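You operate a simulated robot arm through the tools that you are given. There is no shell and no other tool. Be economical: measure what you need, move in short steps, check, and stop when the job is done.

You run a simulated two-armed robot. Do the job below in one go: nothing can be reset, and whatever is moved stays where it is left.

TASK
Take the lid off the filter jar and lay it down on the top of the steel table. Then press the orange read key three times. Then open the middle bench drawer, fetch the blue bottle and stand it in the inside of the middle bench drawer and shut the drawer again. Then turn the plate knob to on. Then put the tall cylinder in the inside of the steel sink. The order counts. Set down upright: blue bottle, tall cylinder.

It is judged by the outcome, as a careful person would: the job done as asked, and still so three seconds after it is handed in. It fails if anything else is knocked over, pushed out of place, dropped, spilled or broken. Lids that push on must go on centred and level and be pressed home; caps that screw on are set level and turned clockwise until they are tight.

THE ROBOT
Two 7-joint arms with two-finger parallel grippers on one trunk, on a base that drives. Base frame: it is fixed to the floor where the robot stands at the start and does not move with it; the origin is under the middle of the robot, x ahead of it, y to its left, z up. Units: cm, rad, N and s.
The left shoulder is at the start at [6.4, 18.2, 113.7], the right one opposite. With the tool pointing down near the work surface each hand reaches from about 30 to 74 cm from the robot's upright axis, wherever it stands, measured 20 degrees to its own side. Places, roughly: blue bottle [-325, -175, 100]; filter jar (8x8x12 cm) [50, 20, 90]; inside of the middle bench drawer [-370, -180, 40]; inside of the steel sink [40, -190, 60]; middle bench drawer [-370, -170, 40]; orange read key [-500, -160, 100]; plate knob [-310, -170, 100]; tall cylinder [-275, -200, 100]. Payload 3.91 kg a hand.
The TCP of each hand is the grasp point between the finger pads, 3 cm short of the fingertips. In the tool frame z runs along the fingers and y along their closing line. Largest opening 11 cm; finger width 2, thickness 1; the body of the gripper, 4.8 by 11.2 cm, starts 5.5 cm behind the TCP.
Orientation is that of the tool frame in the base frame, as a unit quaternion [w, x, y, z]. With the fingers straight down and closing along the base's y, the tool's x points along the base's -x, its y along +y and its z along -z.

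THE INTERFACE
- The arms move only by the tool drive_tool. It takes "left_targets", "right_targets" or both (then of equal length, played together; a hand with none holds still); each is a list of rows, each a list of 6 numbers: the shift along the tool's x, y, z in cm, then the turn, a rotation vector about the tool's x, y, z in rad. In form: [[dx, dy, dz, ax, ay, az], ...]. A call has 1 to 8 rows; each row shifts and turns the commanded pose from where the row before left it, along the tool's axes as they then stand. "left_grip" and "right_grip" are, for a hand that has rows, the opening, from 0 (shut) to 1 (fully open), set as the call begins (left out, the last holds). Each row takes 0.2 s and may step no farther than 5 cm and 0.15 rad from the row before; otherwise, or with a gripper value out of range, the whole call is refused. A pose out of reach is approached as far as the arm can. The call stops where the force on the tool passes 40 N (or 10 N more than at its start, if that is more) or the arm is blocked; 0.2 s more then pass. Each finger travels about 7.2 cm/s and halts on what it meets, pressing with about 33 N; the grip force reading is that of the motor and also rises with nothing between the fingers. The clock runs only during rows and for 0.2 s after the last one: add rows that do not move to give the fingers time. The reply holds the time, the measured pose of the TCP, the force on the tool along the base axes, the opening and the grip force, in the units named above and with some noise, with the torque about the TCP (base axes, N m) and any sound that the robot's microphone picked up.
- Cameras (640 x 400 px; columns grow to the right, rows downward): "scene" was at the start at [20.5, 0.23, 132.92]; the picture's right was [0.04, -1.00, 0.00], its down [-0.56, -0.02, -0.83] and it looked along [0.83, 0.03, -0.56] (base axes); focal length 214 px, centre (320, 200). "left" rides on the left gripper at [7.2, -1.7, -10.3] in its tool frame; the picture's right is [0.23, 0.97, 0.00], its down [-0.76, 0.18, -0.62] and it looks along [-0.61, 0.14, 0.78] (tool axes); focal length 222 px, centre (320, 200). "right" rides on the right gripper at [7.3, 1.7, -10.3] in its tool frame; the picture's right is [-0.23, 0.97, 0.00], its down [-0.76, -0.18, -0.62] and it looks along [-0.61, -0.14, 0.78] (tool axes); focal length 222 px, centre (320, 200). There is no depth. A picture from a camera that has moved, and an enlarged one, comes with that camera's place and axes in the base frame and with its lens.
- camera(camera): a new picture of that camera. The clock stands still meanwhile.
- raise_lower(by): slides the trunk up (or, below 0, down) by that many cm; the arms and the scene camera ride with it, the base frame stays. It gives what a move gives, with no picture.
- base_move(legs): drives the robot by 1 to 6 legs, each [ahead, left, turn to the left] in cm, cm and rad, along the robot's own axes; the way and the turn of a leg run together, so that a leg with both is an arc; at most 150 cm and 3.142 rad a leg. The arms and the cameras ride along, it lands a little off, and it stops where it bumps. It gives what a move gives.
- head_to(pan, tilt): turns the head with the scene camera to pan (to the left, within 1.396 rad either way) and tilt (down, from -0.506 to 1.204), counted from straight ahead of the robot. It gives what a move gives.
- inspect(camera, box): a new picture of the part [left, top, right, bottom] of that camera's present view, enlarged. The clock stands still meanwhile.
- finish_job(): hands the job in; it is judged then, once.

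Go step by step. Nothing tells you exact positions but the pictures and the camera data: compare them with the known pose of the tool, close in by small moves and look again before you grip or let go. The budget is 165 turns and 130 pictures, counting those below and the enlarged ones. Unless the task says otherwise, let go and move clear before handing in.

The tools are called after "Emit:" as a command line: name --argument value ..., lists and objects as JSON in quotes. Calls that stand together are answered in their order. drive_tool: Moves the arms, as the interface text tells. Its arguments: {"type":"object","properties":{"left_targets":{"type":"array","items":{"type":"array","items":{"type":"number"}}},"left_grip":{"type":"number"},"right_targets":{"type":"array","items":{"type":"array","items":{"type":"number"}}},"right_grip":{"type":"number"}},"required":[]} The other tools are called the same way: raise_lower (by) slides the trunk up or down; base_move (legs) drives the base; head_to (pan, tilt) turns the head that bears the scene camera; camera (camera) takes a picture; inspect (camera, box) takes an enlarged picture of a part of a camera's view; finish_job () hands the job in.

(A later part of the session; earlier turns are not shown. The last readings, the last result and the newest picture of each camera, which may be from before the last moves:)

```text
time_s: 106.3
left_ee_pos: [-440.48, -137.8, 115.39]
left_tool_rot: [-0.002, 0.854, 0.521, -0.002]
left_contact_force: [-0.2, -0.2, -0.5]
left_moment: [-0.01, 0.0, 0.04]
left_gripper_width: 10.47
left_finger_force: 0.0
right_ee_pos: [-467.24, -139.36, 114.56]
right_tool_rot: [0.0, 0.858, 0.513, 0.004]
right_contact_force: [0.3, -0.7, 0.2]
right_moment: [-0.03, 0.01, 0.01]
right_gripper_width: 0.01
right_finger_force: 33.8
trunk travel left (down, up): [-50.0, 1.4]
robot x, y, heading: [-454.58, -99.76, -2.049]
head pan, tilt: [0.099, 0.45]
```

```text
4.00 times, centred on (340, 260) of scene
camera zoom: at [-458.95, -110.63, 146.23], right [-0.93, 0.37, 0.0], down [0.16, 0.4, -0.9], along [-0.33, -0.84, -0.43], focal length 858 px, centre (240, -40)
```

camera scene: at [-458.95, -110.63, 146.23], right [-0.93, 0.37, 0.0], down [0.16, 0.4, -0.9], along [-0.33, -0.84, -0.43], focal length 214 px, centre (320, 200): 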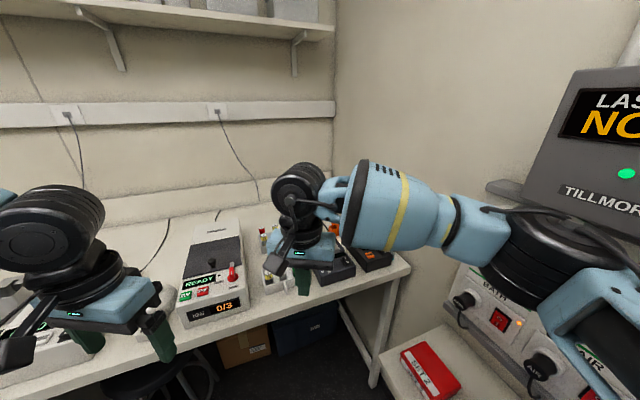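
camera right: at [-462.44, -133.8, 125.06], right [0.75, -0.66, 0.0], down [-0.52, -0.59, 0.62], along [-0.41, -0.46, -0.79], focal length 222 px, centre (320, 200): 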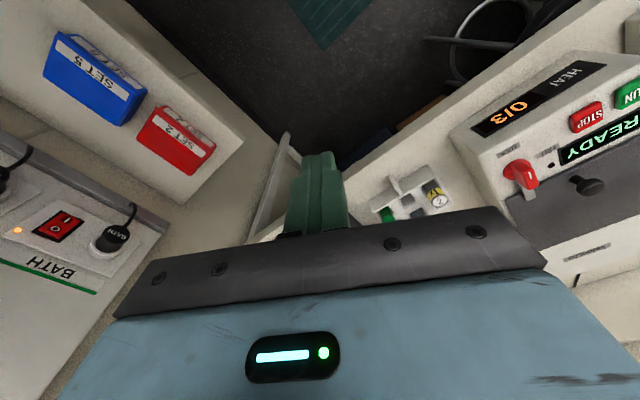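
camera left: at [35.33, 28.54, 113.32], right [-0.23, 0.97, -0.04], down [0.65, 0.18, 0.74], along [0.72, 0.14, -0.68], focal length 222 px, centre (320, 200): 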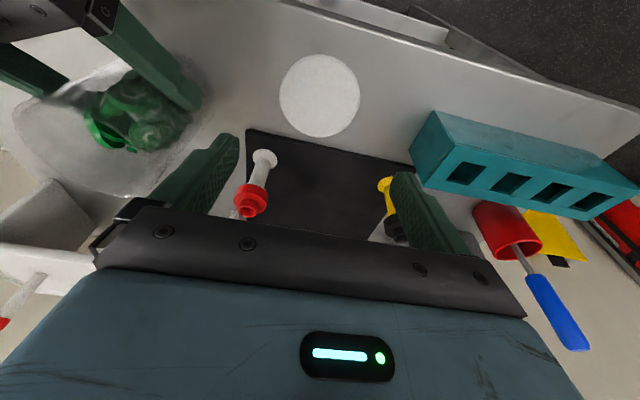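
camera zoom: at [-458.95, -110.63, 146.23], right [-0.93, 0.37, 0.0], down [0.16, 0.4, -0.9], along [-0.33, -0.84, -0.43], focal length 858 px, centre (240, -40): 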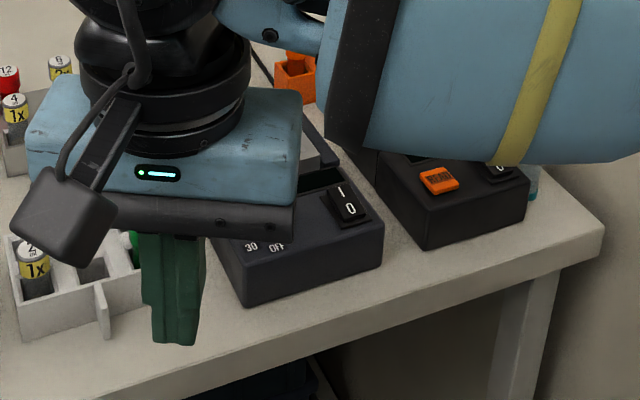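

The key triangulates to about [-499, -162, 94]. I'll lower the trunk, which brings the shoulders forward, and edge 6 cm closer.

Emit:
raise_lower --by -8

Emit:
base_move --legs '[[6, 0, 0]]'

```text
time_s: 107.5
left_ee_pos: [-440.76, -138.11, 105.51]
left_tool_rot: [-0.019, 0.852, 0.522, 0.026]
left_contact_force: [1.1, 0.1, 0.5]
left_moment: [-0.03, 0.0, -0.02]
left_gripper_width: 10.45
left_finger_force: 0.0
right_ee_pos: [-467.27, -139.27, 106.64]
right_tool_rot: [0.0, 0.858, 0.514, 0.003]
right_contact_force: [0.6, 0.0, 1.4]
right_moment: [0.0, -0.03, 0.01]
right_gripper_width: 0.0
right_finger_force: 33.1
trunk travel left (down, up): [-42.0, 9.4]
robot x, y, heading: [-454.45, -99.56, -2.044]
head pan, tilt: [0.099, 0.45]
```

```text
time_s: 108.4
left_ee_pos: [-443.61, -143.57, 105.5]
left_tool_rot: [-0.019, 0.853, 0.522, 0.027]
left_contact_force: [-0.5, -0.6, 0.3]
left_moment: [0.05, -0.01, 0.01]
left_gripper_width: 10.43
left_finger_force: 0.2
right_ee_pos: [-469.92, -144.7, 106.46]
right_tool_rot: [0.001, 0.858, 0.514, 0.004]
right_contact_force: [0.0, -0.7, 0.2]
right_moment: [0.05, -0.02, 0.0]
right_gripper_width: 0.01
right_finger_force: 32.7
trunk travel left (down, up): [-42.0, 9.4]
robot x, y, heading: [-457.3, -104.55, -2.046]
head pan, tilt: [0.099, 0.45]
```

Emit:
drive_tool --right_targets '[[0, 0, 0, 0, -0.15, 0], [0, 0, 0, 0, -0.15, 0], [0, 0, 0, 0, -0.15, 0], [0, 0, 0, 0, -0.15, 0], [-2.64, -2.19, 2.0, 0, 0, 0], [-2.64, -2.19, 2.0, 0, 0, 0], [-2.64, -2.19, 2.0, 0, 0, 0], [-2.64, -2.19, 2.0, 0, 0, 0]]'

Emit:
camera --camera "scene"

Emit:
camera --camera "right"

```text
time_s: 110.4
left_ee_pos: [-441.56, -143.74, 105.32]
left_tool_rot: [-0.023, 0.85, 0.526, 0.021]
left_contact_force: [0.1, 0.0, 0.6]
left_moment: [-0.03, -0.01, -0.01]
left_gripper_width: 10.44
left_finger_force: 0.1
right_ee_pos: [-479.58, -152.83, 106.14]
right_tool_rot: [0.156, 0.805, 0.514, -0.253]
right_contact_force: [0.2, 0.0, -0.1]
right_moment: [0.0, -0.01, -0.04]
right_gripper_width: 0.0
right_finger_force: 32.7
trunk travel left (down, up): [-42.0, 9.4]
robot x, y, heading: [-457.08, -104.77, -2.034]
head pan, tilt: [0.099, 0.45]
stopped in row 8 (right hand): the arm was blocked; the commanded pose is now the measured one
```

```text
71 pictures are left
camera scene: at [-462.89, -123.12, 136.61], right [-0.93, 0.36, 0.01], down [0.14, 0.41, -0.9], along [-0.33, -0.84, -0.43], focal length 214 px, centre (320, 200)
```

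scene: 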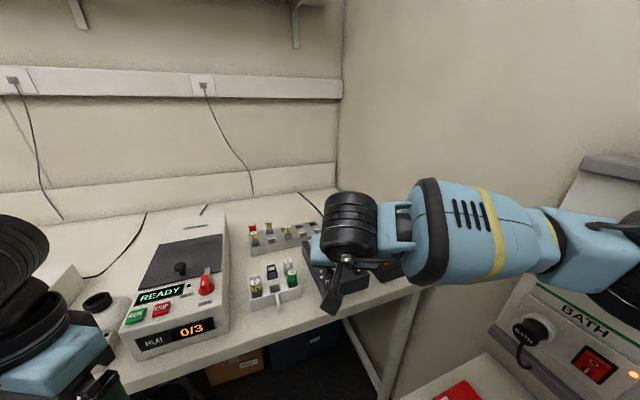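

```text
70 pictures are left
camera right: at [-473.1, -142.81, 110.66], right [0.8, -0.58, 0.12], down [-0.27, -0.18, 0.95], along [-0.53, -0.79, -0.3], focal length 222 px, centre (320, 200)
```

right: 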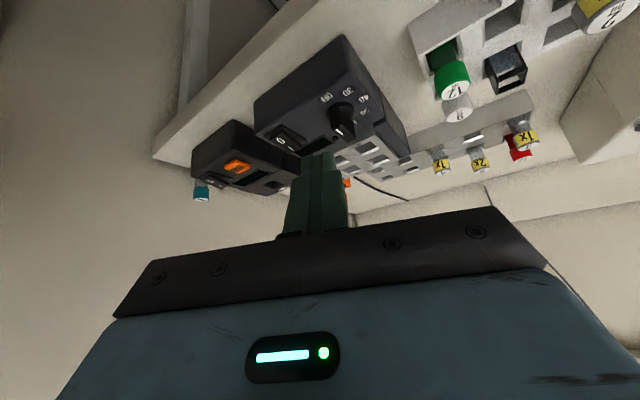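

The elbow is cramped against the wall panel. I'll back the base off, stretch the right arm out with more tilt in open space, and then approach by driving.

Emit:
base_move --legs '[[-30, 0, 0]]'

Emit:
head_to --pan -0.4 --tilt 0.4

Emit:
camera --camera "scene"

```text
time_s: 112.5
left_ee_pos: [-429.36, -116.58, 105.46]
left_tool_rot: [-0.018, 0.851, 0.523, 0.026]
left_contact_force: [0.5, 0.9, -0.4]
left_moment: [0.02, 0.01, -0.04]
left_gripper_width: 10.43
left_finger_force: 0.1
right_ee_pos: [-468.44, -125.25, 105.91]
right_tool_rot: [0.156, 0.812, 0.504, -0.251]
right_contact_force: [-0.5, -0.2, 0.1]
right_moment: [-0.02, 0.01, 0.01]
right_gripper_width: 0.0
right_finger_force: 33.1
trunk travel left (down, up): [-42.0, 9.4]
robot x, y, heading: [-443.04, -77.47, -2.038]
head pan, tilt: [0.099, 0.45]
```

```text
time_s: 113.4
left_ee_pos: [-429.44, -116.51, 105.56]
left_tool_rot: [-0.02, 0.851, 0.524, 0.026]
left_contact_force: [-0.7, 0.1, -0.6]
left_moment: [0.0, 0.03, -0.01]
left_gripper_width: 10.44
left_finger_force: 0.1
right_ee_pos: [-468.54, -125.39, 105.93]
right_tool_rot: [0.155, 0.813, 0.504, -0.248]
right_contact_force: [-0.2, 0.5, -0.7]
right_moment: [0.0, -0.06, 0.0]
right_gripper_width: 0.0
right_finger_force: 33.0
trunk travel left (down, up): [-42.0, 9.4]
robot x, y, heading: [-443.54, -77.58, -2.042]
head pan, tilt: [-0.4, 0.4]
```

```text
69 pictures are left
camera scene: at [-454.82, -93.1, 137.04], right [-0.65, 0.76, 0.0], down [0.3, 0.25, -0.92], along [-0.7, -0.59, -0.39], focal length 214 px, centre (320, 200)
```

scene: 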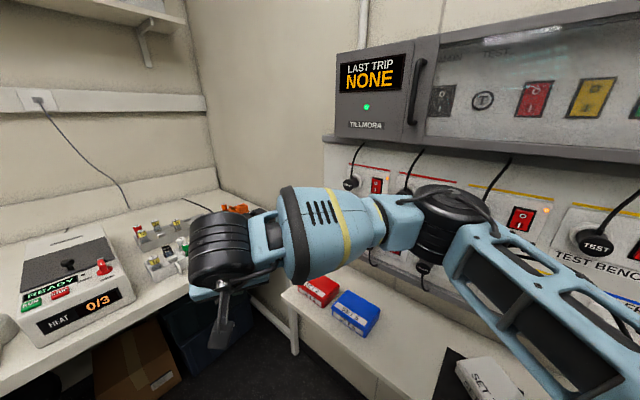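

The panel still shows "LAST TRIP NONE" and nothing has moved. I'll stretch out the right arm here in open space.

Emit:
drive_tool --right_targets '[[0, 0, 0, 0, -0.13, 0], [0, 0, 0, 0, -0.13, 0], [-1.7, -2.28, 2.68, 0, 0, 0], [-1.7, -2.28, 2.68, 0, 0, 0], [-1.7, -2.28, 2.68, 0, 0, 0], [-1.7, -2.28, 2.68, 0, 0, 0], [-1.7, -2.28, 2.68, 0, 0, 0]]'

Emit:
head_to --pan 0 --tilt 0.4

Emit:
camera --camera "scene"

Emit:
camera --camera "right"

```text
time_s: 115.0
left_ee_pos: [-429.34, -116.5, 105.37]
left_tool_rot: [-0.019, 0.851, 0.524, 0.027]
left_contact_force: [0.5, -0.2, 0.2]
left_moment: [0.0, 0.01, 0.01]
left_gripper_width: 10.44
left_finger_force: 0.0
right_ee_pos: [-485.85, -134.31, 103.34]
right_tool_rot: [0.219, 0.774, 0.479, -0.353]
right_contact_force: [0.1, 0.3, 0.3]
right_moment: [0.01, 0.0, -0.03]
right_gripper_width: 0.03
right_finger_force: 33.1
trunk travel left (down, up): [-42.0, 9.4]
robot x, y, heading: [-443.36, -77.79, -2.036]
head pan, tilt: [-0.4, 0.4]
```

```text
time_s: 115.9
left_ee_pos: [-429.52, -116.43, 105.47]
left_tool_rot: [-0.02, 0.851, 0.524, 0.026]
left_contact_force: [0.8, -0.4, 1.3]
left_moment: [-0.02, -0.02, 0.01]
left_gripper_width: 10.42
left_finger_force: 0.0
right_ee_pos: [-485.76, -134.31, 103.32]
right_tool_rot: [0.22, 0.773, 0.479, -0.353]
right_contact_force: [-0.3, 0.3, -0.3]
right_moment: [0.0, 0.02, -0.03]
right_gripper_width: 0.0
right_finger_force: 33.3
trunk travel left (down, up): [-42.0, 9.4]
robot x, y, heading: [-443.42, -77.66, -2.042]
head pan, tilt: [0.0, 0.4]
```

```text
68 pictures are left
camera scene: at [-451.96, -95.37, 137.04], right [-0.89, 0.45, 0.0], down [0.18, 0.35, -0.92], along [-0.42, -0.82, -0.39], focal length 214 px, centre (320, 200)
```

scene: 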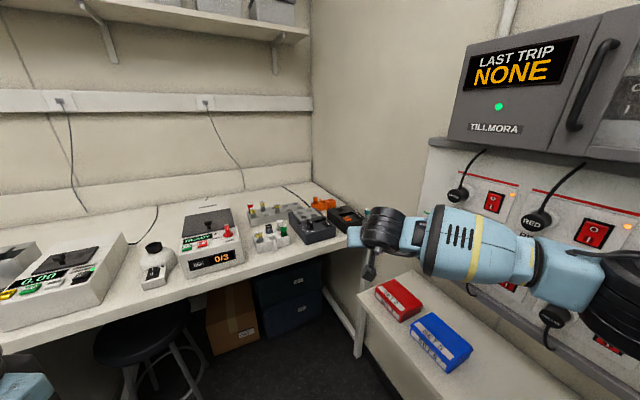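

```text
67 pictures are left
camera right: at [-478.69, -123.83, 104.78], right [0.81, -0.57, 0.17], down [-0.17, 0.05, 0.98], along [-0.57, -0.82, -0.05], focal length 222 px, centre (320, 200)
```

right: 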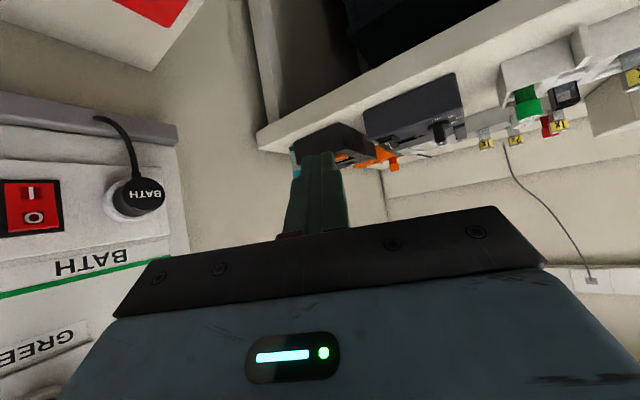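

The right elbow keeps swinging towards the wall panel. The left arm's elbow would be over open bench, so I'll tuck the right arm and press with the left.

Emit:
drive_tool --right_targets '[[3, 0.9, -3.6, 0, 0, 0], [3, 0.9, -3.6, 0, 0, 0], [3, 0.9, -3.6, 0, 0, 0], [3, 0.9, -3.6, 0, 0, 0], [3, 0.9, -3.6, 0, 0, 0], [3, 0.9, -3.6, 0, 0, 0], [3, 0.9, -3.6, 0, 0, 0]]'

Emit:
drive_tool --right_targets '[[0, 0, 0, 0, 0.14, 0], [0, 0, 0, 0, 0.14, 0], [0, 0, 0, 0, 0.14, 0], [0, 0, 0, 0, 0.14, 0], [0, 0, 0, 0, 0.14, 0], [0, 0, 0, 0, 0.14, 0]]' --left_targets '[[0, 0, 0, 0, -0.14, 0], [0, 0, 0, 0, -0.14, 0], [0, 0, 0, 0, -0.14, 0], [0, 0, 0, 0, -0.14, 0], [0, 0, 0, 0, -0.14, 0], [0, 0, 0, 0, -0.14, 0]]' --left_grip 0

```text
time_s: 117.5
left_ee_pos: [-429.4, -116.61, 105.42]
left_tool_rot: [-0.02, 0.852, 0.523, 0.026]
left_contact_force: [0.0, 1.1, -0.3]
left_moment: [-0.02, 0.0, -0.01]
left_gripper_width: 10.44
left_finger_force: 0.0
right_ee_pos: [-465.18, -108.12, 104.41]
right_tool_rot: [0.219, 0.774, 0.479, -0.353]
right_contact_force: [0.3, -0.9, -0.3]
right_moment: [0.03, 0.02, -0.03]
right_gripper_width: 0.01
right_finger_force: 33.1
right hand out of reach, approached as far as the arm can: row 7
trunk travel left (down, up): [-42.0, 9.4]
robot x, y, heading: [-442.88, -78.2, -2.04]
head pan, tilt: [0.0, 0.4]
```

```text
time_s: 118.9
left_ee_pos: [-431.74, -130.12, 111.2]
left_tool_rot: [0.195, 0.788, 0.487, -0.322]
left_contact_force: [-0.4, -0.8, -0.9]
left_moment: [0.0, -0.01, 0.0]
left_gripper_width: 0.0
left_finger_force: 33.2
left hand out of reach, approached as far as the arm can: row 1, 2, 3, 4, 5, 6
right_ee_pos: [-465.28, -108.11, 104.14]
right_tool_rot: [0.004, 0.85, 0.527, -0.005]
right_contact_force: [-0.1, -0.4, 0.4]
right_moment: [0.06, -0.01, 0.02]
right_gripper_width: 0.0
right_finger_force: 33.6
trunk travel left (down, up): [-42.0, 9.4]
robot x, y, heading: [-442.84, -77.83, -2.04]
head pan, tilt: [0.0, 0.4]
```

Emit:
drive_tool --left_targets '[[-1.8, -3.25, 2.98, 0, 0, 0], [-1.8, -3.25, 2.98, 0, 0, 0], [-1.8, -3.25, 2.98, 0, 0, 0], [-1.8, -3.25, 2.98, 0, 0, 0], [-1.8, -3.25, 2.98, 0, 0, 0], [-1.8, -3.25, 2.98, 0, 0, 0], [-1.8, -3.25, 2.98, 0, 0, 0], [-1.8, -3.25, 2.98, 0, 0, 0]]' --right_targets '[[0, -0.7, 0, 0, 0, 0], [0, -0.7, 0, 0, 0, 0], [0, -0.7, 0, 0, 0, 0], [0, -0.7, 0, 0, 0, 0], [0, -0.7, 0, 0, 0, 0], [0, -0.7, 0, 0, 0, 0], [0, 0, 0, 0, 0, 0], [0, 0, 0, 0, 0, 0]]'

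Emit:
camera --camera "scene"

```text
time_s: 120.7
left_ee_pos: [-459.45, -139.78, 105.53]
left_tool_rot: [0.197, 0.788, 0.487, -0.322]
left_contact_force: [-0.7, -0.3, -0.3]
left_moment: [0.0, 0.0, 0.01]
left_gripper_width: 0.0
left_finger_force: 32.7
left hand out of reach, approached as far as the arm can: row 7, 8
right_ee_pos: [-468.99, -106.36, 104.16]
right_tool_rot: [0.006, 0.85, 0.527, -0.007]
right_contact_force: [0.9, 1.3, -0.2]
right_moment: [0.0, -0.02, 0.04]
right_gripper_width: 0.01
right_finger_force: 33.1
trunk travel left (down, up): [-42.0, 9.4]
robot x, y, heading: [-443.17, -77.6, -2.038]
head pan, tilt: [0.0, 0.4]
```

```text
66 pictures are left
camera scene: at [-451.94, -95.33, 137.05], right [-0.89, 0.45, 0.0], down [0.18, 0.35, -0.92], along [-0.42, -0.82, -0.39], focal length 214 px, centre (320, 200)
```

scene: 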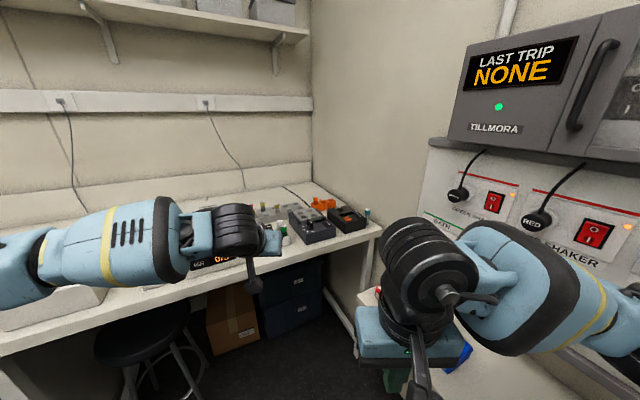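

The left arm stretches well over open space. I'll approach in stages: partly forward, then turn right.

Emit:
base_move --legs '[[15, 0, 0], [0, 0, -0.48]]'

Emit:
camera --camera "scene"

Emit:
camera --camera "left"

```text
time_s: 122.1
left_ee_pos: [-466.34, -152.2, 105.7]
left_tool_rot: [0.196, 0.789, 0.483, -0.325]
left_contact_force: [-1.1, -0.7, -0.3]
left_moment: [0.01, 0.01, 0.0]
left_gripper_width: 0.0
left_finger_force: 33.0
right_ee_pos: [-475.9, -118.66, 104.05]
right_tool_rot: [0.005, 0.854, 0.52, -0.005]
right_contact_force: [0.6, 1.2, 0.4]
right_moment: [0.0, 0.02, 0.01]
right_gripper_width: 0.02
right_finger_force: 33.3
trunk travel left (down, up): [-42.0, 9.4]
robot x, y, heading: [-449.57, -90.38, -2.049]
head pan, tilt: [0.0, 0.4]
stopped in leg 1: the robot was blocked; the commanded pose is now the measured one
```

```text
65 pictures are left
camera scene: at [-458.55, -107.77, 137.07], right [-0.89, 0.46, 0.0], down [0.18, 0.34, -0.92], along [-0.42, -0.82, -0.39], focal length 214 px, centre (320, 200)
```

scene: 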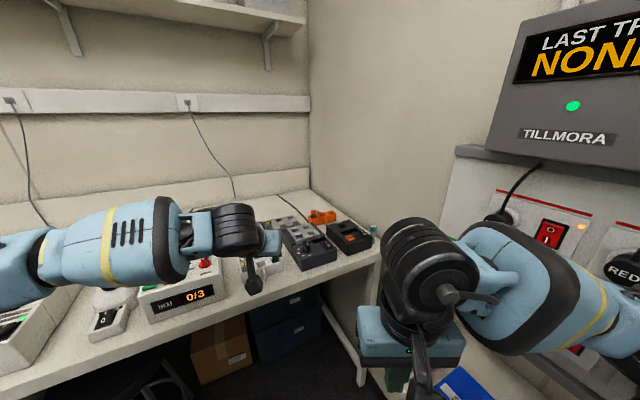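

```text
64 pictures are left
camera left: at [-462.25, -140.4, 107.83], right [0.94, -0.3, -0.16], down [0.11, -0.18, 0.98], along [-0.32, -0.94, -0.13], focal length 222 px, centre (320, 200)
```

left: 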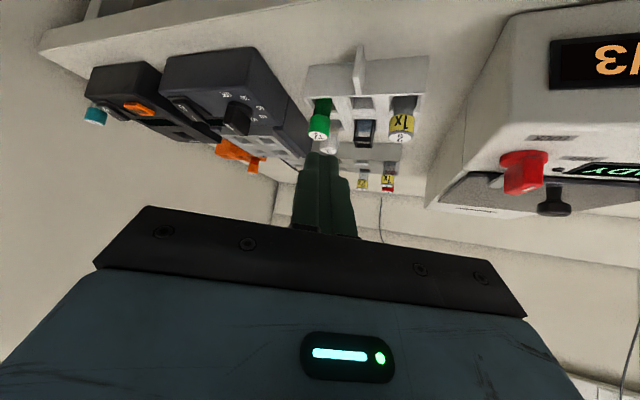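

The right elbow catches the panel when that arm is tucked. I worked out that the stretched right arm does clear it if I stand further left, so I'll back off, retract the left arm and stretch the right one again.

Emit:
base_move --legs '[[-14, 0, 0]]'

Emit:
drive_tool --left_targets '[[1.8, 3.25, -2.98, 0, 0, 0], [1.8, 3.25, -2.98, 0, 0, 0], [1.8, 3.25, -2.98, 0, 0, 0], [1.8, 3.25, -2.98, 0, 0, 0], [1.8, 2.0, -2.98, 0, 0, 0], [0, 0, 0, 0, 0, 0], [0, 0, 0, 0, 0, 0]]' --right_targets '[[0, 0, 0, 0, -0.145, 0], [0, 0, 0, 0, -0.145, 0], [0, 0, 0, 0, -0.145, 0], [0, 0, 0, 0, -0.145, 0], [0, 0, 0, 0, -0.145, 0], [0, 0, 0, 0, -0.145, 0], [0, 0, 0, 0, -0.145, 0]]'

Emit:
drive_tool --right_targets '[[-2.0, -0.8, 4, 0, 0, 0], [-2.0, -0.8, 4, 0, 0, 0], [-2.0, -0.8, 4, 0, 0, 0], [-2.0, -0.8, 4, 0, 0, 0], [-2.0, -0.8, 4, 0, 0, 0], [-2.0, -0.8, 4, 0, 0, 0], [-2.0, -0.8, 4, 0, 0, 0]]'

Emit:
camera --camera "scene"

```text
time_s: 123.4
left_ee_pos: [-460.08, -140.15, 105.52]
left_tool_rot: [0.194, 0.79, 0.483, -0.324]
left_contact_force: [0.6, 0.3, 0.5]
left_moment: [-0.01, 0.03, 0.01]
left_gripper_width: 0.0
left_finger_force: 32.6
right_ee_pos: [-469.58, -106.47, 103.93]
right_tool_rot: [0.005, 0.854, 0.52, -0.005]
right_contact_force: [0.1, 0.1, 0.4]
right_moment: [-0.03, 0.02, 0.01]
right_gripper_width: 0.02
right_finger_force: 32.7
trunk travel left (down, up): [-42.0, 9.4]
robot x, y, heading: [-443.32, -77.95, -2.048]
head pan, tilt: [0.0, 0.4]
```

```text
time_s: 125.0
left_ee_pos: [-438.95, -132.06, 109.91]
left_tool_rot: [0.195, 0.789, 0.484, -0.324]
left_contact_force: [-0.1, 0.2, 0.6]
left_moment: [0.01, 0.01, 0.02]
left_gripper_width: 0.0
left_finger_force: 32.9
right_ee_pos: [-468.46, -110.69, 104.2]
right_tool_rot: [0.258, 0.743, 0.453, -0.42]
right_contact_force: [-0.3, 0.1, 0.6]
right_moment: [0.02, -0.03, -0.03]
right_gripper_width: 0.0
right_finger_force: 32.4
right hand out of reach, approached as far as the arm can: row 5, 6, 7
trunk travel left (down, up): [-42.0, 9.4]
robot x, y, heading: [-443.26, -77.88, -2.048]
head pan, tilt: [0.0, 0.4]
```

```text
time_s: 126.6
left_ee_pos: [-439.05, -132.07, 109.97]
left_tool_rot: [0.194, 0.79, 0.484, -0.324]
left_contact_force: [-0.2, 0.2, -0.1]
left_moment: [-0.01, 0.0, -0.04]
left_gripper_width: 0.05
left_finger_force: 33.2
right_ee_pos: [-487.53, -136.12, 101.58]
right_tool_rot: [0.256, 0.743, 0.454, -0.419]
right_contact_force: [0.1, -0.1, -0.6]
right_moment: [-0.01, 0.02, 0.02]
right_gripper_width: 0.0
right_finger_force: 33.0
trunk travel left (down, up): [-42.0, 9.4]
robot x, y, heading: [-443.15, -78.21, -2.048]
head pan, tilt: [0.0, 0.4]
```

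```text
63 pictures are left
camera scene: at [-452.19, -95.73, 137.02], right [-0.89, 0.46, 0.0], down [0.18, 0.35, -0.92], along [-0.42, -0.82, -0.39], focal length 214 px, centre (320, 200)
```

scene: 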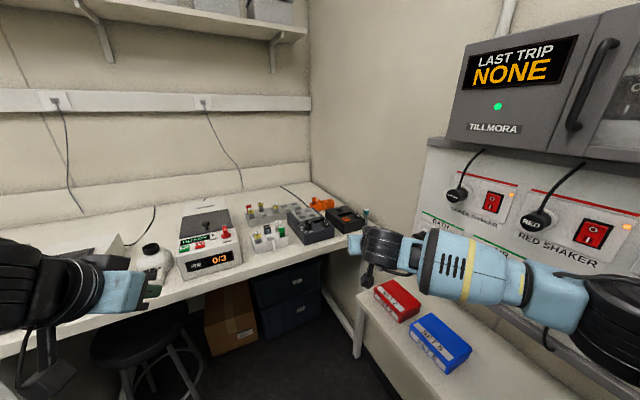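

The right arm is stretched with its tip near z 100. I'll raise it slightly, pull the left back and drive in diagonally with a small turn.

Emit:
drive_tool --right_targets '[[-1.7, 0, -1.0, 0, 0, 0], [0, 0, 0, 0, 0, 0]]' --left_targets '[[3, 0, -3, 0, 0, 0], [3, 0, -3, 0, 0, 0]]'

Emit:
base_move --legs '[[22, 8.7, -0.075]]'

Emit:
camera --camera "scene"

Emit:
camera --camera "right"

```text
time_s: 127.2
left_ee_pos: [-436.64, -129.37, 111.85]
left_tool_rot: [0.194, 0.79, 0.483, -0.324]
left_contact_force: [0.2, -0.2, -0.4]
left_moment: [0.02, -0.03, 0.03]
left_gripper_width: 0.01
left_finger_force: 33.2
left hand out of reach, approached as far as the arm can: row 1, 2
right_ee_pos: [-487.73, -135.96, 103.57]
right_tool_rot: [0.256, 0.744, 0.453, -0.419]
right_contact_force: [-0.9, 0.2, -0.1]
right_moment: [0.02, 0.01, -0.01]
right_gripper_width: 0.01
right_finger_force: 32.5
trunk travel left (down, up): [-42.0, 9.4]
robot x, y, heading: [-443.1, -78.16, -2.051]
head pan, tilt: [0.0, 0.4]
```

```text
time_s: 129.0
left_ee_pos: [-443.82, -153.13, 111.88]
left_tool_rot: [0.182, 0.807, 0.454, -0.331]
left_contact_force: [0.0, -0.4, -1.2]
left_moment: [0.02, 0.01, 0.03]
left_gripper_width: 0.02
left_finger_force: 32.4
right_ee_pos: [-495.17, -155.86, 103.63]
right_tool_rot: [0.241, 0.76, 0.425, -0.429]
right_contact_force: [0.2, -0.2, 0.1]
right_moment: [0.02, -0.01, 0.0]
right_gripper_width: 0.02
right_finger_force: 33.0
trunk travel left (down, up): [-42.0, 9.4]
robot x, y, heading: [-447.0, -101.4, -2.125]
head pan, tilt: [0.0, 0.4]
```

```text
62 pictures are left
camera scene: at [-456.78, -118.26, 137.04], right [-0.85, 0.52, 0.0], down [0.2, 0.33, -0.92], along [-0.48, -0.78, -0.39], focal length 214 px, centre (320, 200)
```

scene: 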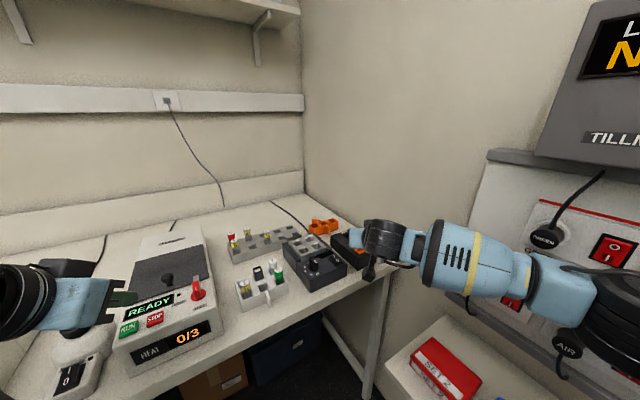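

```text
61 pictures are left
camera right: at [-487.28, -145.98, 102.79], right [0.77, -0.61, 0.2], down [-0.08, 0.21, 0.97], along [-0.63, -0.76, 0.12], focal length 222 px, centre (320, 200)
```

right: 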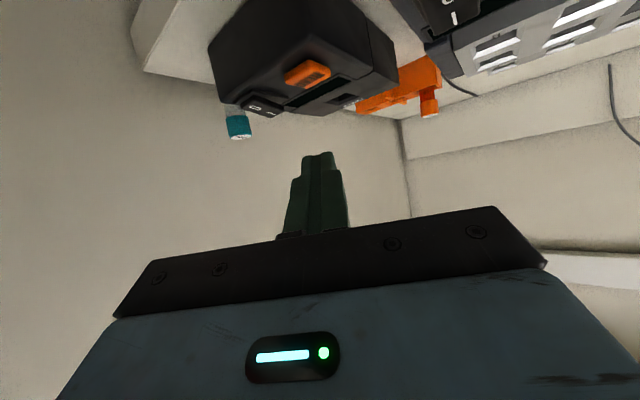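

Both cameras now agree: the key is at about [-499.5, -162.7, 94]. I'll move the fingertips to just above it.

Emit:
drive_tool --right_targets '[[0.5, -0.05, 2.68, 0, 0, 0], [0.5, -0.05, 2.68, 0, 0, 0], [0.5, -0.05, 2.68, 0, 0, 0], [0, 0, 0, 0, 0, 0]]'

Emit:
camera --camera "right"

Emit:
inspect --camera "scene" --box '[300, 210, 420, 290]'

```text
time_s: 130.0
left_ee_pos: [-443.69, -153.07, 111.99]
left_tool_rot: [0.182, 0.807, 0.454, -0.33]
left_contact_force: [1.0, 0.3, 0.4]
left_moment: [-0.01, 0.0, -0.01]
left_gripper_width: 0.04
left_finger_force: 32.8
right_ee_pos: [-498.51, -160.93, 98.1]
right_tool_rot: [0.241, 0.76, 0.425, -0.429]
right_contact_force: [1.0, 0.5, -0.5]
right_moment: [-0.01, 0.01, -0.01]
right_gripper_width: 0.0
right_finger_force: 33.5
trunk travel left (down, up): [-42.0, 9.4]
robot x, y, heading: [-446.83, -101.37, -2.12]
head pan, tilt: [0.0, 0.4]
```

```text
60 pictures are left
camera right: at [-490.58, -151.1, 97.27], right [0.77, -0.61, 0.2], down [-0.08, 0.21, 0.97], along [-0.64, -0.76, 0.12], focal length 222 px, centre (320, 200)
```

right: 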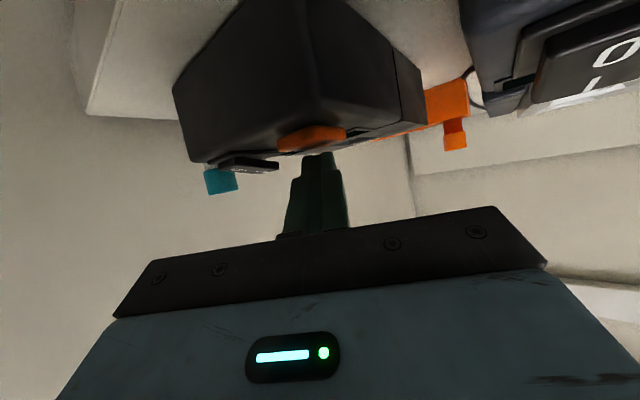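

```text
5.00 times, centred on (360, 250) of scene
camera zoom: at [-456.78, -118.19, 137.04], right [-0.85, 0.52, 0.0], down [0.2, 0.33, -0.92], along [-0.48, -0.78, -0.39], focal length 1072 px, centre (120, -50)
```

zoom: 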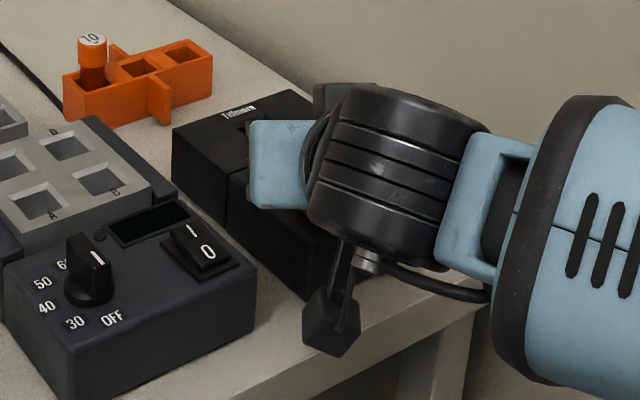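

The fingertip is about 0.7 cm above the key. I'll press down gently.

Emit:
drive_tool --right_targets '[[0.43, 0, 0.26, 0, 0, 0], [0.26, 0, 0.15, 0, 0, 0]]'

```text
time_s: 130.6
left_ee_pos: [-443.83, -153.01, 111.88]
left_tool_rot: [0.182, 0.807, 0.455, -0.33]
left_contact_force: [0.7, 0.0, 0.0]
left_moment: [-0.02, 0.04, 0.0]
left_gripper_width: 0.0
left_finger_force: 32.4
right_ee_pos: [-498.45, -161.06, 97.44]
right_tool_rot: [0.241, 0.76, 0.424, -0.43]
right_contact_force: [-0.7, -0.4, 1.6]
right_moment: [0.01, -0.02, 0.02]
right_gripper_width: 0.01
right_finger_force: 32.9
trunk travel left (down, up): [-42.0, 9.4]
robot x, y, heading: [-446.15, -101.07, -2.12]
head pan, tilt: [0.0, 0.4]
```

Emit:
drive_tool --right_targets '[[0.26, 0, 0.15, 0, 0, 0]]'

```text
time_s: 131.0
left_ee_pos: [-443.75, -153.07, 111.98]
left_tool_rot: [0.183, 0.807, 0.453, -0.332]
left_contact_force: [0.7, 0.1, 0.0]
left_moment: [0.02, -0.02, 0.02]
left_gripper_width: 0.0
left_finger_force: 32.8
right_ee_pos: [-498.66, -160.95, 97.48]
right_tool_rot: [0.242, 0.759, 0.424, -0.43]
right_contact_force: [-0.1, -1.2, 10.3]
right_moment: [-0.22, 0.12, 0.0]
right_gripper_width: 0.0
right_finger_force: 32.9
trunk travel left (down, up): [-42.0, 9.4]
robot x, y, heading: [-446.47, -101.55, -2.122]
head pan, tilt: [0.0, 0.4]
```

Emit:
drive_tool --right_targets '[[0.26, 0, 0.15, 0, 0, 0]]'

Emit:
camera --camera "right"

```text
time_s: 131.4
left_ee_pos: [-443.61, -152.97, 111.95]
left_tool_rot: [0.182, 0.807, 0.454, -0.331]
left_contact_force: [0.3, -0.2, -0.3]
left_moment: [-0.01, -0.01, 0.01]
left_gripper_width: 0.0
left_finger_force: 33.0
right_ee_pos: [-498.49, -160.94, 97.38]
right_tool_rot: [0.244, 0.758, 0.424, -0.432]
right_contact_force: [-3.8, -5.7, 22.4]
right_moment: [-0.53, 0.31, 0.07]
right_gripper_width: 0.01
right_finger_force: 32.9
trunk travel left (down, up): [-42.0, 9.4]
robot x, y, heading: [-446.79, -101.3, -2.123]
head pan, tilt: [0.0, 0.4]
```

```text
58 pictures are left
camera right: at [-490.61, -151.12, 96.47], right [0.77, -0.61, 0.2], down [-0.08, 0.22, 0.97], along [-0.63, -0.76, 0.13], focal length 222 px, centre (320, 200)
```

right: 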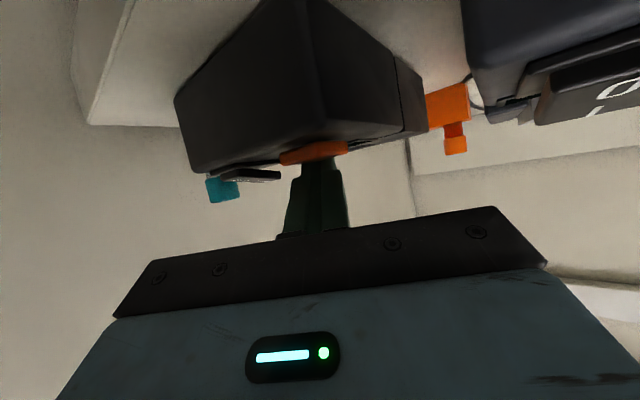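

The key is being pushed with 22 N. I'll lift off and look for feedback on the device.

Emit:
drive_tool --right_targets '[[-0.95, 0, -0.56, 0, 0, 0], [-1.2, 0, -0.7, 0, 0, 0]]'

Emit:
camera --camera "right"

Emit:
head_to --pan -0.15 --tilt 0.4

Emit:
camera --camera "scene"

```text
time_s: 132.0
left_ee_pos: [-443.85, -153.08, 111.88]
left_tool_rot: [0.181, 0.807, 0.453, -0.331]
left_contact_force: [0.4, 0.1, -0.1]
left_moment: [0.04, 0.0, -0.02]
left_gripper_width: 0.0
left_finger_force: 32.4
right_ee_pos: [-498.62, -161.01, 99.01]
right_tool_rot: [0.239, 0.762, 0.425, -0.427]
right_contact_force: [1.0, 0.2, 0.4]
right_moment: [-0.01, 0.0, -0.01]
right_gripper_width: 0.0
right_finger_force: 32.9
trunk travel left (down, up): [-42.0, 9.4]
robot x, y, heading: [-446.44, -101.55, -2.121]
head pan, tilt: [0.0, 0.4]
```

```text
57 pictures are left
camera right: at [-490.63, -151.1, 98.23], right [0.77, -0.61, 0.2], down [-0.08, 0.21, 0.97], along [-0.64, -0.76, 0.11], focal length 222 px, centre (320, 200)
```

right: 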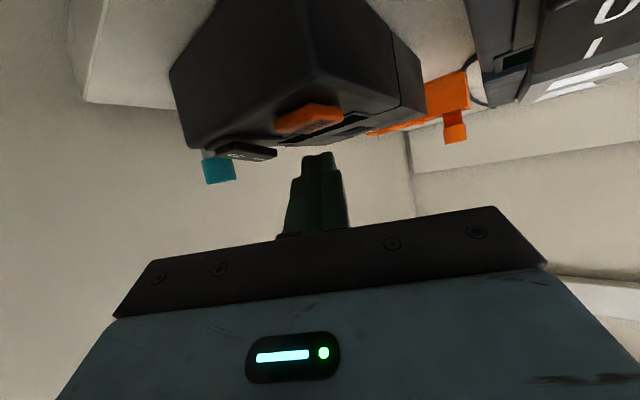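

```text
time_s: 132.7
left_ee_pos: [-443.75, -153.05, 111.86]
left_tool_rot: [0.182, 0.807, 0.454, -0.33]
left_contact_force: [-0.5, 0.4, -0.2]
left_moment: [-0.02, 0.0, -0.01]
left_gripper_width: 0.01
left_finger_force: 33.0
right_ee_pos: [-498.66, -161.07, 99.09]
right_tool_rot: [0.241, 0.76, 0.425, -0.429]
right_contact_force: [0.5, 0.1, -0.7]
right_moment: [-0.02, -0.05, -0.01]
right_gripper_width: 0.0
right_finger_force: 32.7
trunk travel left (down, up): [-42.0, 9.4]
robot x, y, heading: [-446.68, -101.68, -2.121]
head pan, tilt: [-0.15, 0.4]
```

```text
56 pictures are left
camera scene: at [-457.9, -117.43, 137.03], right [-0.76, 0.64, 0.0], down [0.25, 0.3, -0.92], along [-0.59, -0.7, -0.39], focal length 214 px, centre (320, 200)
```

scene: 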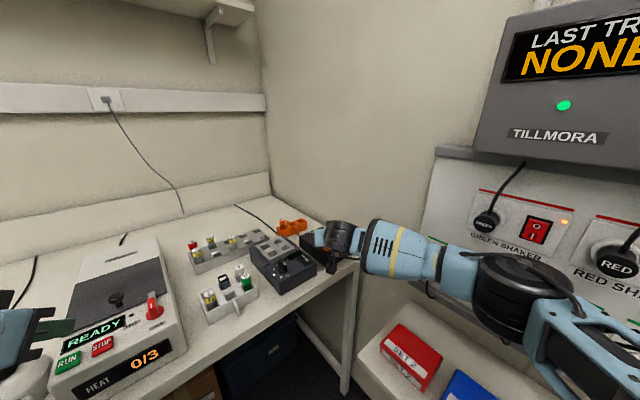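

I'll lift the hand a few centimetres so the device's display is visible.

Emit:
drive_tool --right_targets '[[-3.4, 0, -2.06, 0, 0, 0], [-3.4, 0, -2.06, 0, 0, 0]]'

Emit:
inspect --camera "right" --box '[160, 0, 440, 170]'

Emit:
inspect --camera "scene" --box '[260, 180, 400, 290]'

```text
time_s: 133.3
left_ee_pos: [-443.73, -153.09, 111.87]
left_tool_rot: [0.182, 0.807, 0.454, -0.331]
left_contact_force: [0.6, 0.5, 0.5]
left_moment: [0.01, -0.01, -0.02]
left_gripper_width: 0.01
left_finger_force: 33.0
right_ee_pos: [-498.65, -160.9, 107.48]
right_tool_rot: [0.242, 0.759, 0.426, -0.429]
right_contact_force: [0.2, -0.2, -0.2]
right_moment: [-0.02, 0.02, -0.01]
right_gripper_width: 0.03
right_finger_force: 32.8
trunk travel left (down, up): [-42.0, 9.4]
robot x, y, heading: [-446.95, -101.42, -2.126]
head pan, tilt: [-0.15, 0.4]
```

```text
2.29 times, centred on (300, 85) of right
camera zoom: at [-490.76, -150.96, 106.67], right [0.77, -0.61, 0.2], down [-0.08, 0.21, 0.97], along [-0.63, -0.76, 0.12], focal length 508 px, centre (366, 463)
```

zoom: 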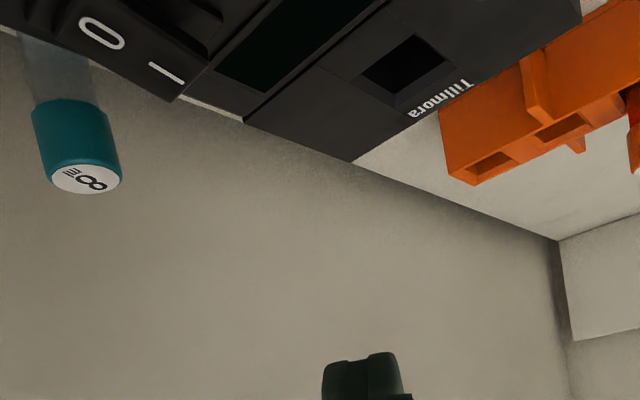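

```text
3.64 times, centred on (330, 235) of scene
camera zoom: at [-457.87, -117.38, 137.05], right [-0.76, 0.65, 0.0], down [0.25, 0.3, -0.92], along [-0.59, -0.7, -0.39], focal length 780 px, centre (284, 73)
```

zoom: 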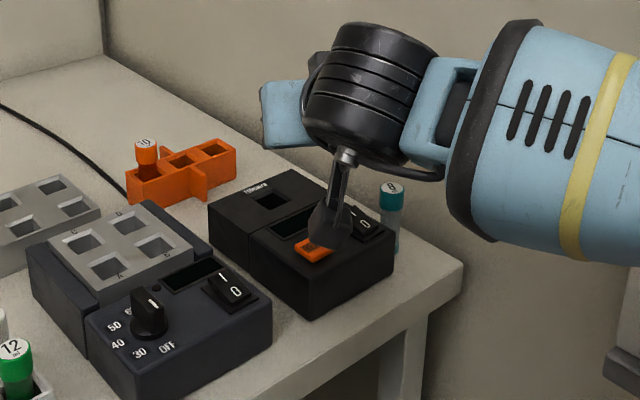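

The display is dark and gives no feedback. I'll go back down, press and inspect the contact closely.

Emit:
drive_tool --right_targets '[[3.4, 0, 2.06, 0, 0, 0], [3.4, 0, 2.06, 0, 0, 0], [1.0, 0, 0.6, 0, 0, 0], [0.5, 0, 0.3, 0, 0, 0], [0.4, 0, 0.24, 0, 0, 0]]'

Emit:
inspect --camera "right" --box '[230, 90, 410, 210]'

```text
time_s: 134.5
left_ee_pos: [-443.65, -152.96, 111.99]
left_tool_rot: [0.182, 0.807, 0.454, -0.331]
left_contact_force: [0.6, 0.1, 0.3]
left_moment: [0.01, 0.01, -0.01]
left_gripper_width: 0.0
left_finger_force: 32.5
right_ee_pos: [-498.67, -160.8, 97.44]
right_tool_rot: [0.243, 0.759, 0.424, -0.431]
right_contact_force: [-0.2, 1.4, 12.5]
right_moment: [-0.15, 0.15, 0.01]
right_gripper_width: 0.0
right_finger_force: 33.2
trunk travel left (down, up): [-42.0, 9.4]
robot x, y, heading: [-446.97, -101.84, -2.122]
head pan, tilt: [-0.15, 0.4]
```

```text
3.33 times, centred on (320, 150) of right
camera zoom: at [-490.68, -151.02, 96.53], right [0.77, -0.61, 0.2], down [-0.08, 0.22, 0.97], along [-0.64, -0.76, 0.12], focal length 740 px, centre (320, 367)
```

zoom: 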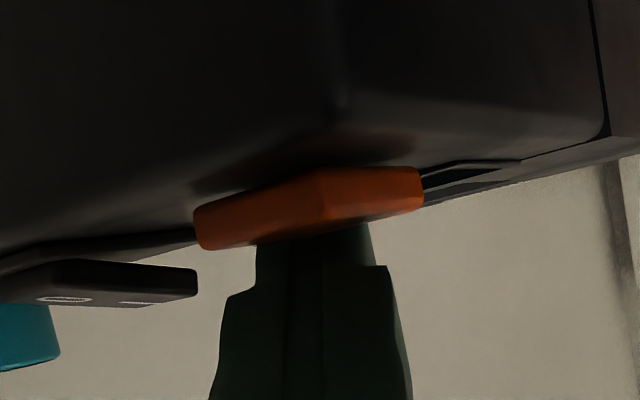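

That shows the tip is behind the key, on the device top, and the key itself sits about 3.5 cm nearer at [-497.4, -159.5, 95.7]. I'll lift, come back and look.

Emit:
drive_tool --right_targets '[[-2.06, 0, -1.24, 0, 0, 0], [2.0, 0.2, -3.32, 0, 0, 0], [0, 0, 0, 0, 0, 0]]'

Emit:
inspect --camera "right" --box '[210, 60, 430, 210]'

Emit:
inspect --camera "scene" --box '[260, 180, 400, 290]'

```text
time_s: 135.3
left_ee_pos: [-443.88, -153.15, 111.79]
left_tool_rot: [0.182, 0.807, 0.454, -0.33]
left_contact_force: [0.2, -0.4, 0.9]
left_moment: [-0.03, 0.01, -0.02]
left_gripper_width: 0.0
left_finger_force: 33.1
right_ee_pos: [-496.4, -157.77, 99.3]
right_tool_rot: [0.24, 0.761, 0.425, -0.428]
right_contact_force: [0.5, 0.2, 0.3]
right_moment: [0.04, 0.0, 0.01]
right_gripper_width: 0.01
right_finger_force: 33.0
trunk travel left (down, up): [-42.0, 9.4]
robot x, y, heading: [-446.45, -101.29, -2.116]
head pan, tilt: [-0.15, 0.4]
```

```text
2.67 times, centred on (320, 135) of right
camera zoom: at [-488.42, -147.83, 98.6], right [0.77, -0.61, 0.2], down [-0.08, 0.21, 0.97], along [-0.64, -0.76, 0.11], focal length 592 px, centre (320, 373)
```

zoom: 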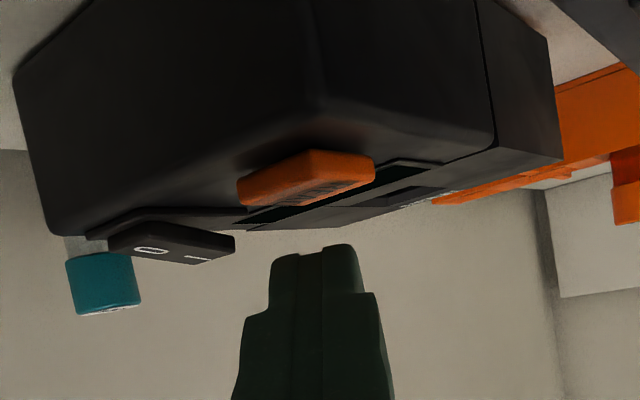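

```text
3.64 times, centred on (330, 235) of scene
camera zoom: at [-457.9, -117.5, 137.02], right [-0.76, 0.65, 0.0], down [0.25, 0.3, -0.92], along [-0.59, -0.7, -0.39], focal length 780 px, centre (284, 73)
```

zoom: 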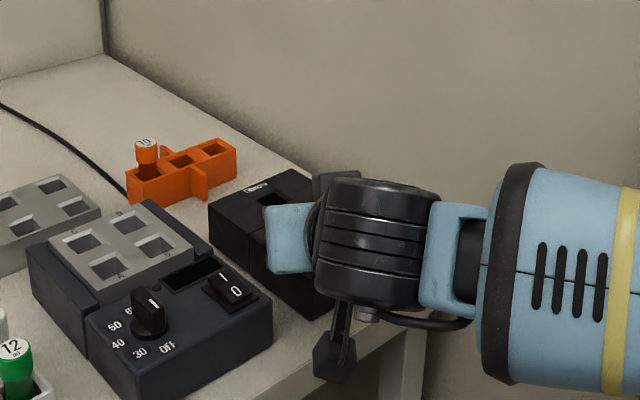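

Re-triangulated, the key is at [-497.6, -159.9, 95.5] and the tip is 1.2 cm right above it. I'll press.

Emit:
drive_tool --right_targets '[[0.94, 0, 0.57, 0, 0, 0], [0.26, 0, 0.155, 0, 0, 0], [0.26, 0, 0.155, 0, 0, 0]]'

Emit:
inspect --camera "right" --box '[210, 60, 430, 210]'

```text
time_s: 136.1
left_ee_pos: [-443.76, -153.01, 111.9]
left_tool_rot: [0.182, 0.807, 0.454, -0.33]
left_contact_force: [-0.2, 0.3, -0.2]
left_moment: [-0.02, -0.02, 0.03]
left_gripper_width: 0.02
left_finger_force: 33.4
right_ee_pos: [-496.29, -157.73, 97.81]
right_tool_rot: [0.241, 0.76, 0.425, -0.429]
right_contact_force: [0.3, 0.6, 2.4]
right_moment: [-0.05, 0.07, 0.02]
right_gripper_width: 0.03
right_finger_force: 33.0
trunk travel left (down, up): [-42.0, 9.4]
robot x, y, heading: [-446.79, -101.55, -2.121]
head pan, tilt: [-0.15, 0.4]
heard: click
```

```text
2.67 times, centred on (320, 135) of right
camera zoom: at [-488.41, -147.86, 96.99], right [0.77, -0.61, 0.2], down [-0.08, 0.21, 0.97], along [-0.63, -0.76, 0.12], focal length 592 px, centre (320, 373)
```

zoom: 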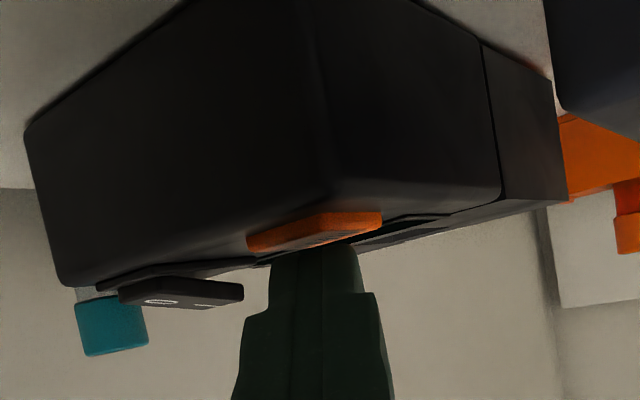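

A click: press one. I'll release fully, then press the second time.

Emit:
drive_tool --right_targets '[[-1.46, 0, -0.88, 0, 0, 0], [0, 0, 0, 0, 0, 0]]'

Emit:
drive_tool --right_targets '[[0.94, 0, 0.57, 0, 0, 0], [0.26, 0, 0.155, 0, 0, 0], [0.26, 0, 0.155, 0, 0, 0]]'

Emit:
drive_tool --right_targets '[[-1.46, 0, -0.88, 0, 0, 0], [0, 0, 0, 0, 0, 0]]'

```text
time_s: 136.7
left_ee_pos: [-443.93, -153.08, 111.94]
left_tool_rot: [0.183, 0.807, 0.454, -0.33]
left_contact_force: [0.3, -0.8, -0.2]
left_moment: [0.0, -0.06, 0.01]
left_gripper_width: 0.02
left_finger_force: 32.6
right_ee_pos: [-496.38, -157.68, 99.38]
right_tool_rot: [0.24, 0.761, 0.425, -0.428]
right_contact_force: [0.0, 0.3, -0.3]
right_moment: [0.0, -0.02, 0.01]
right_gripper_width: 0.0
right_finger_force: 33.2
trunk travel left (down, up): [-42.0, 9.4]
robot x, y, heading: [-446.59, -101.33, -2.126]
head pan, tilt: [-0.15, 0.4]
```

```text
time_s: 137.5
left_ee_pos: [-443.82, -153.02, 112.01]
left_tool_rot: [0.182, 0.807, 0.454, -0.33]
left_contact_force: [0.1, -0.1, -0.7]
left_moment: [0.0, 0.03, 0.0]
left_gripper_width: 0.0
left_finger_force: 32.6
right_ee_pos: [-496.39, -157.68, 97.77]
right_tool_rot: [0.241, 0.76, 0.425, -0.429]
right_contact_force: [0.2, -0.2, 2.6]
right_moment: [-0.08, 0.05, 0.05]
right_gripper_width: 0.0
right_finger_force: 33.1
trunk travel left (down, up): [-42.0, 9.4]
robot x, y, heading: [-446.86, -101.11, -2.125]
head pan, tilt: [-0.15, 0.4]
heard: click
```

```text
time_s: 138.1
left_ee_pos: [-443.91, -153.12, 111.92]
left_tool_rot: [0.182, 0.807, 0.454, -0.33]
left_contact_force: [0.5, -0.7, -0.1]
left_moment: [-0.01, 0.01, -0.03]
left_gripper_width: 0.0
left_finger_force: 32.6
right_ee_pos: [-496.43, -157.86, 99.54]
right_tool_rot: [0.241, 0.76, 0.424, -0.429]
right_contact_force: [-0.2, 0.4, -0.4]
right_moment: [0.01, -0.02, -0.01]
right_gripper_width: 0.01
right_finger_force: 33.0
trunk travel left (down, up): [-42.0, 9.4]
robot x, y, heading: [-446.78, -101.64, -2.125]
head pan, tilt: [-0.15, 0.4]
```

Second click heard and the key released. Third press, then I'll rise clear and back away.

Emit:
drive_tool --right_targets '[[0.94, 0, 0.57, 0, 0, 0], [0.26, 0, 0.155, 0, 0, 0], [0.26, 0, 0.155, 0, 0, 0]]'

Emit:
drive_tool --right_targets '[[-2.0, 0, -1.2, 0, 0, 0], [-3.4, 0, -2.06, 0, 0, 0], [-2, 0, -1.2, 0, 0, 0]]'

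Emit:
base_move --legs '[[-35, 0, 0]]'

Emit:
head_to --pan 0.3 --tilt 0.4

Emit:
camera --camera "scene"

```text
time_s: 138.9
left_ee_pos: [-443.85, -153.12, 111.95]
left_tool_rot: [0.181, 0.808, 0.454, -0.33]
left_contact_force: [-0.8, 0.2, 0.0]
left_moment: [0.0, -0.01, 0.0]
left_gripper_width: 0.0
left_finger_force: 33.1
right_ee_pos: [-496.41, -157.79, 97.93]
right_tool_rot: [0.241, 0.76, 0.425, -0.429]
right_contact_force: [-1.0, -0.7, 1.9]
right_moment: [-0.07, 0.05, -0.02]
right_gripper_width: 0.0
right_finger_force: 33.6
trunk travel left (down, up): [-42.0, 9.4]
robot x, y, heading: [-447.02, -101.43, -2.123]
head pan, tilt: [-0.15, 0.4]
heard: click
```

```text
time_s: 139.7
left_ee_pos: [-443.89, -153.04, 111.88]
left_tool_rot: [0.182, 0.807, 0.454, -0.33]
left_contact_force: [0.7, 0.4, 0.7]
left_moment: [-0.03, -0.01, -0.01]
left_gripper_width: 0.01
left_finger_force: 33.5
right_ee_pos: [-496.31, -157.83, 106.37]
right_tool_rot: [0.241, 0.76, 0.425, -0.429]
right_contact_force: [-0.2, 0.2, -0.6]
right_moment: [-0.01, 0.0, -0.01]
right_gripper_width: 0.01
right_finger_force: 33.1
trunk travel left (down, up): [-42.0, 9.4]
robot x, y, heading: [-447.2, -101.35, -2.123]
head pan, tilt: [-0.15, 0.4]
```

```text
time_s: 141.9
left_ee_pos: [-425.98, -124.09, 111.9]
left_tool_rot: [0.182, 0.807, 0.455, -0.33]
left_contact_force: [-0.4, 0.2, 0.1]
left_moment: [-0.02, -0.01, 0.02]
left_gripper_width: 0.0
left_finger_force: 33.4
right_ee_pos: [-478.42, -128.97, 106.24]
right_tool_rot: [0.241, 0.759, 0.425, -0.43]
right_contact_force: [0.2, 0.5, 0.0]
right_moment: [0.0, -0.01, 0.0]
right_gripper_width: 0.0
right_finger_force: 33.5
trunk travel left (down, up): [-42.0, 9.4]
robot x, y, heading: [-428.97, -72.51, -2.117]
head pan, tilt: [-0.15, 0.4]
```

```text
time_s: 142.8
left_ee_pos: [-426.0, -124.04, 111.92]
left_tool_rot: [0.182, 0.807, 0.454, -0.33]
left_contact_force: [-1.3, 0.1, 0.0]
left_moment: [0.0, -0.02, -0.01]
left_gripper_width: 0.0
left_finger_force: 32.8
right_ee_pos: [-478.45, -128.81, 106.38]
right_tool_rot: [0.241, 0.76, 0.426, -0.428]
right_contact_force: [-0.3, 0.3, 0.4]
right_moment: [-0.01, -0.01, 0.0]
right_gripper_width: 0.0
right_finger_force: 33.1
trunk travel left (down, up): [-42.0, 9.4]
robot x, y, heading: [-428.87, -72.46, -2.119]
head pan, tilt: [0.3, 0.4]
```

```text
49 pictures are left
camera scene: at [-436.44, -90.35, 137.04], right [-0.97, 0.25, 0.0], down [0.1, 0.38, -0.92], along [-0.23, -0.89, -0.39], focal length 214 px, centre (320, 200)
```

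scene: 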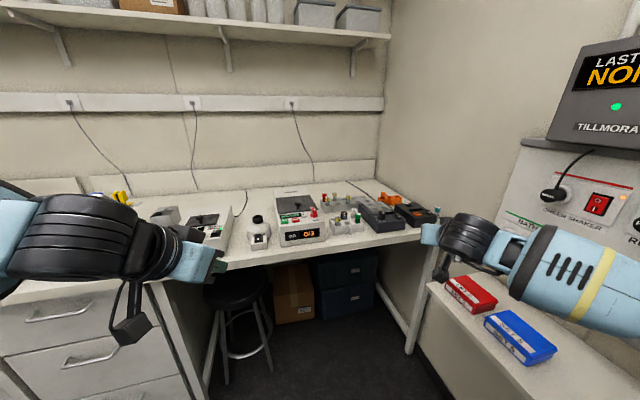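

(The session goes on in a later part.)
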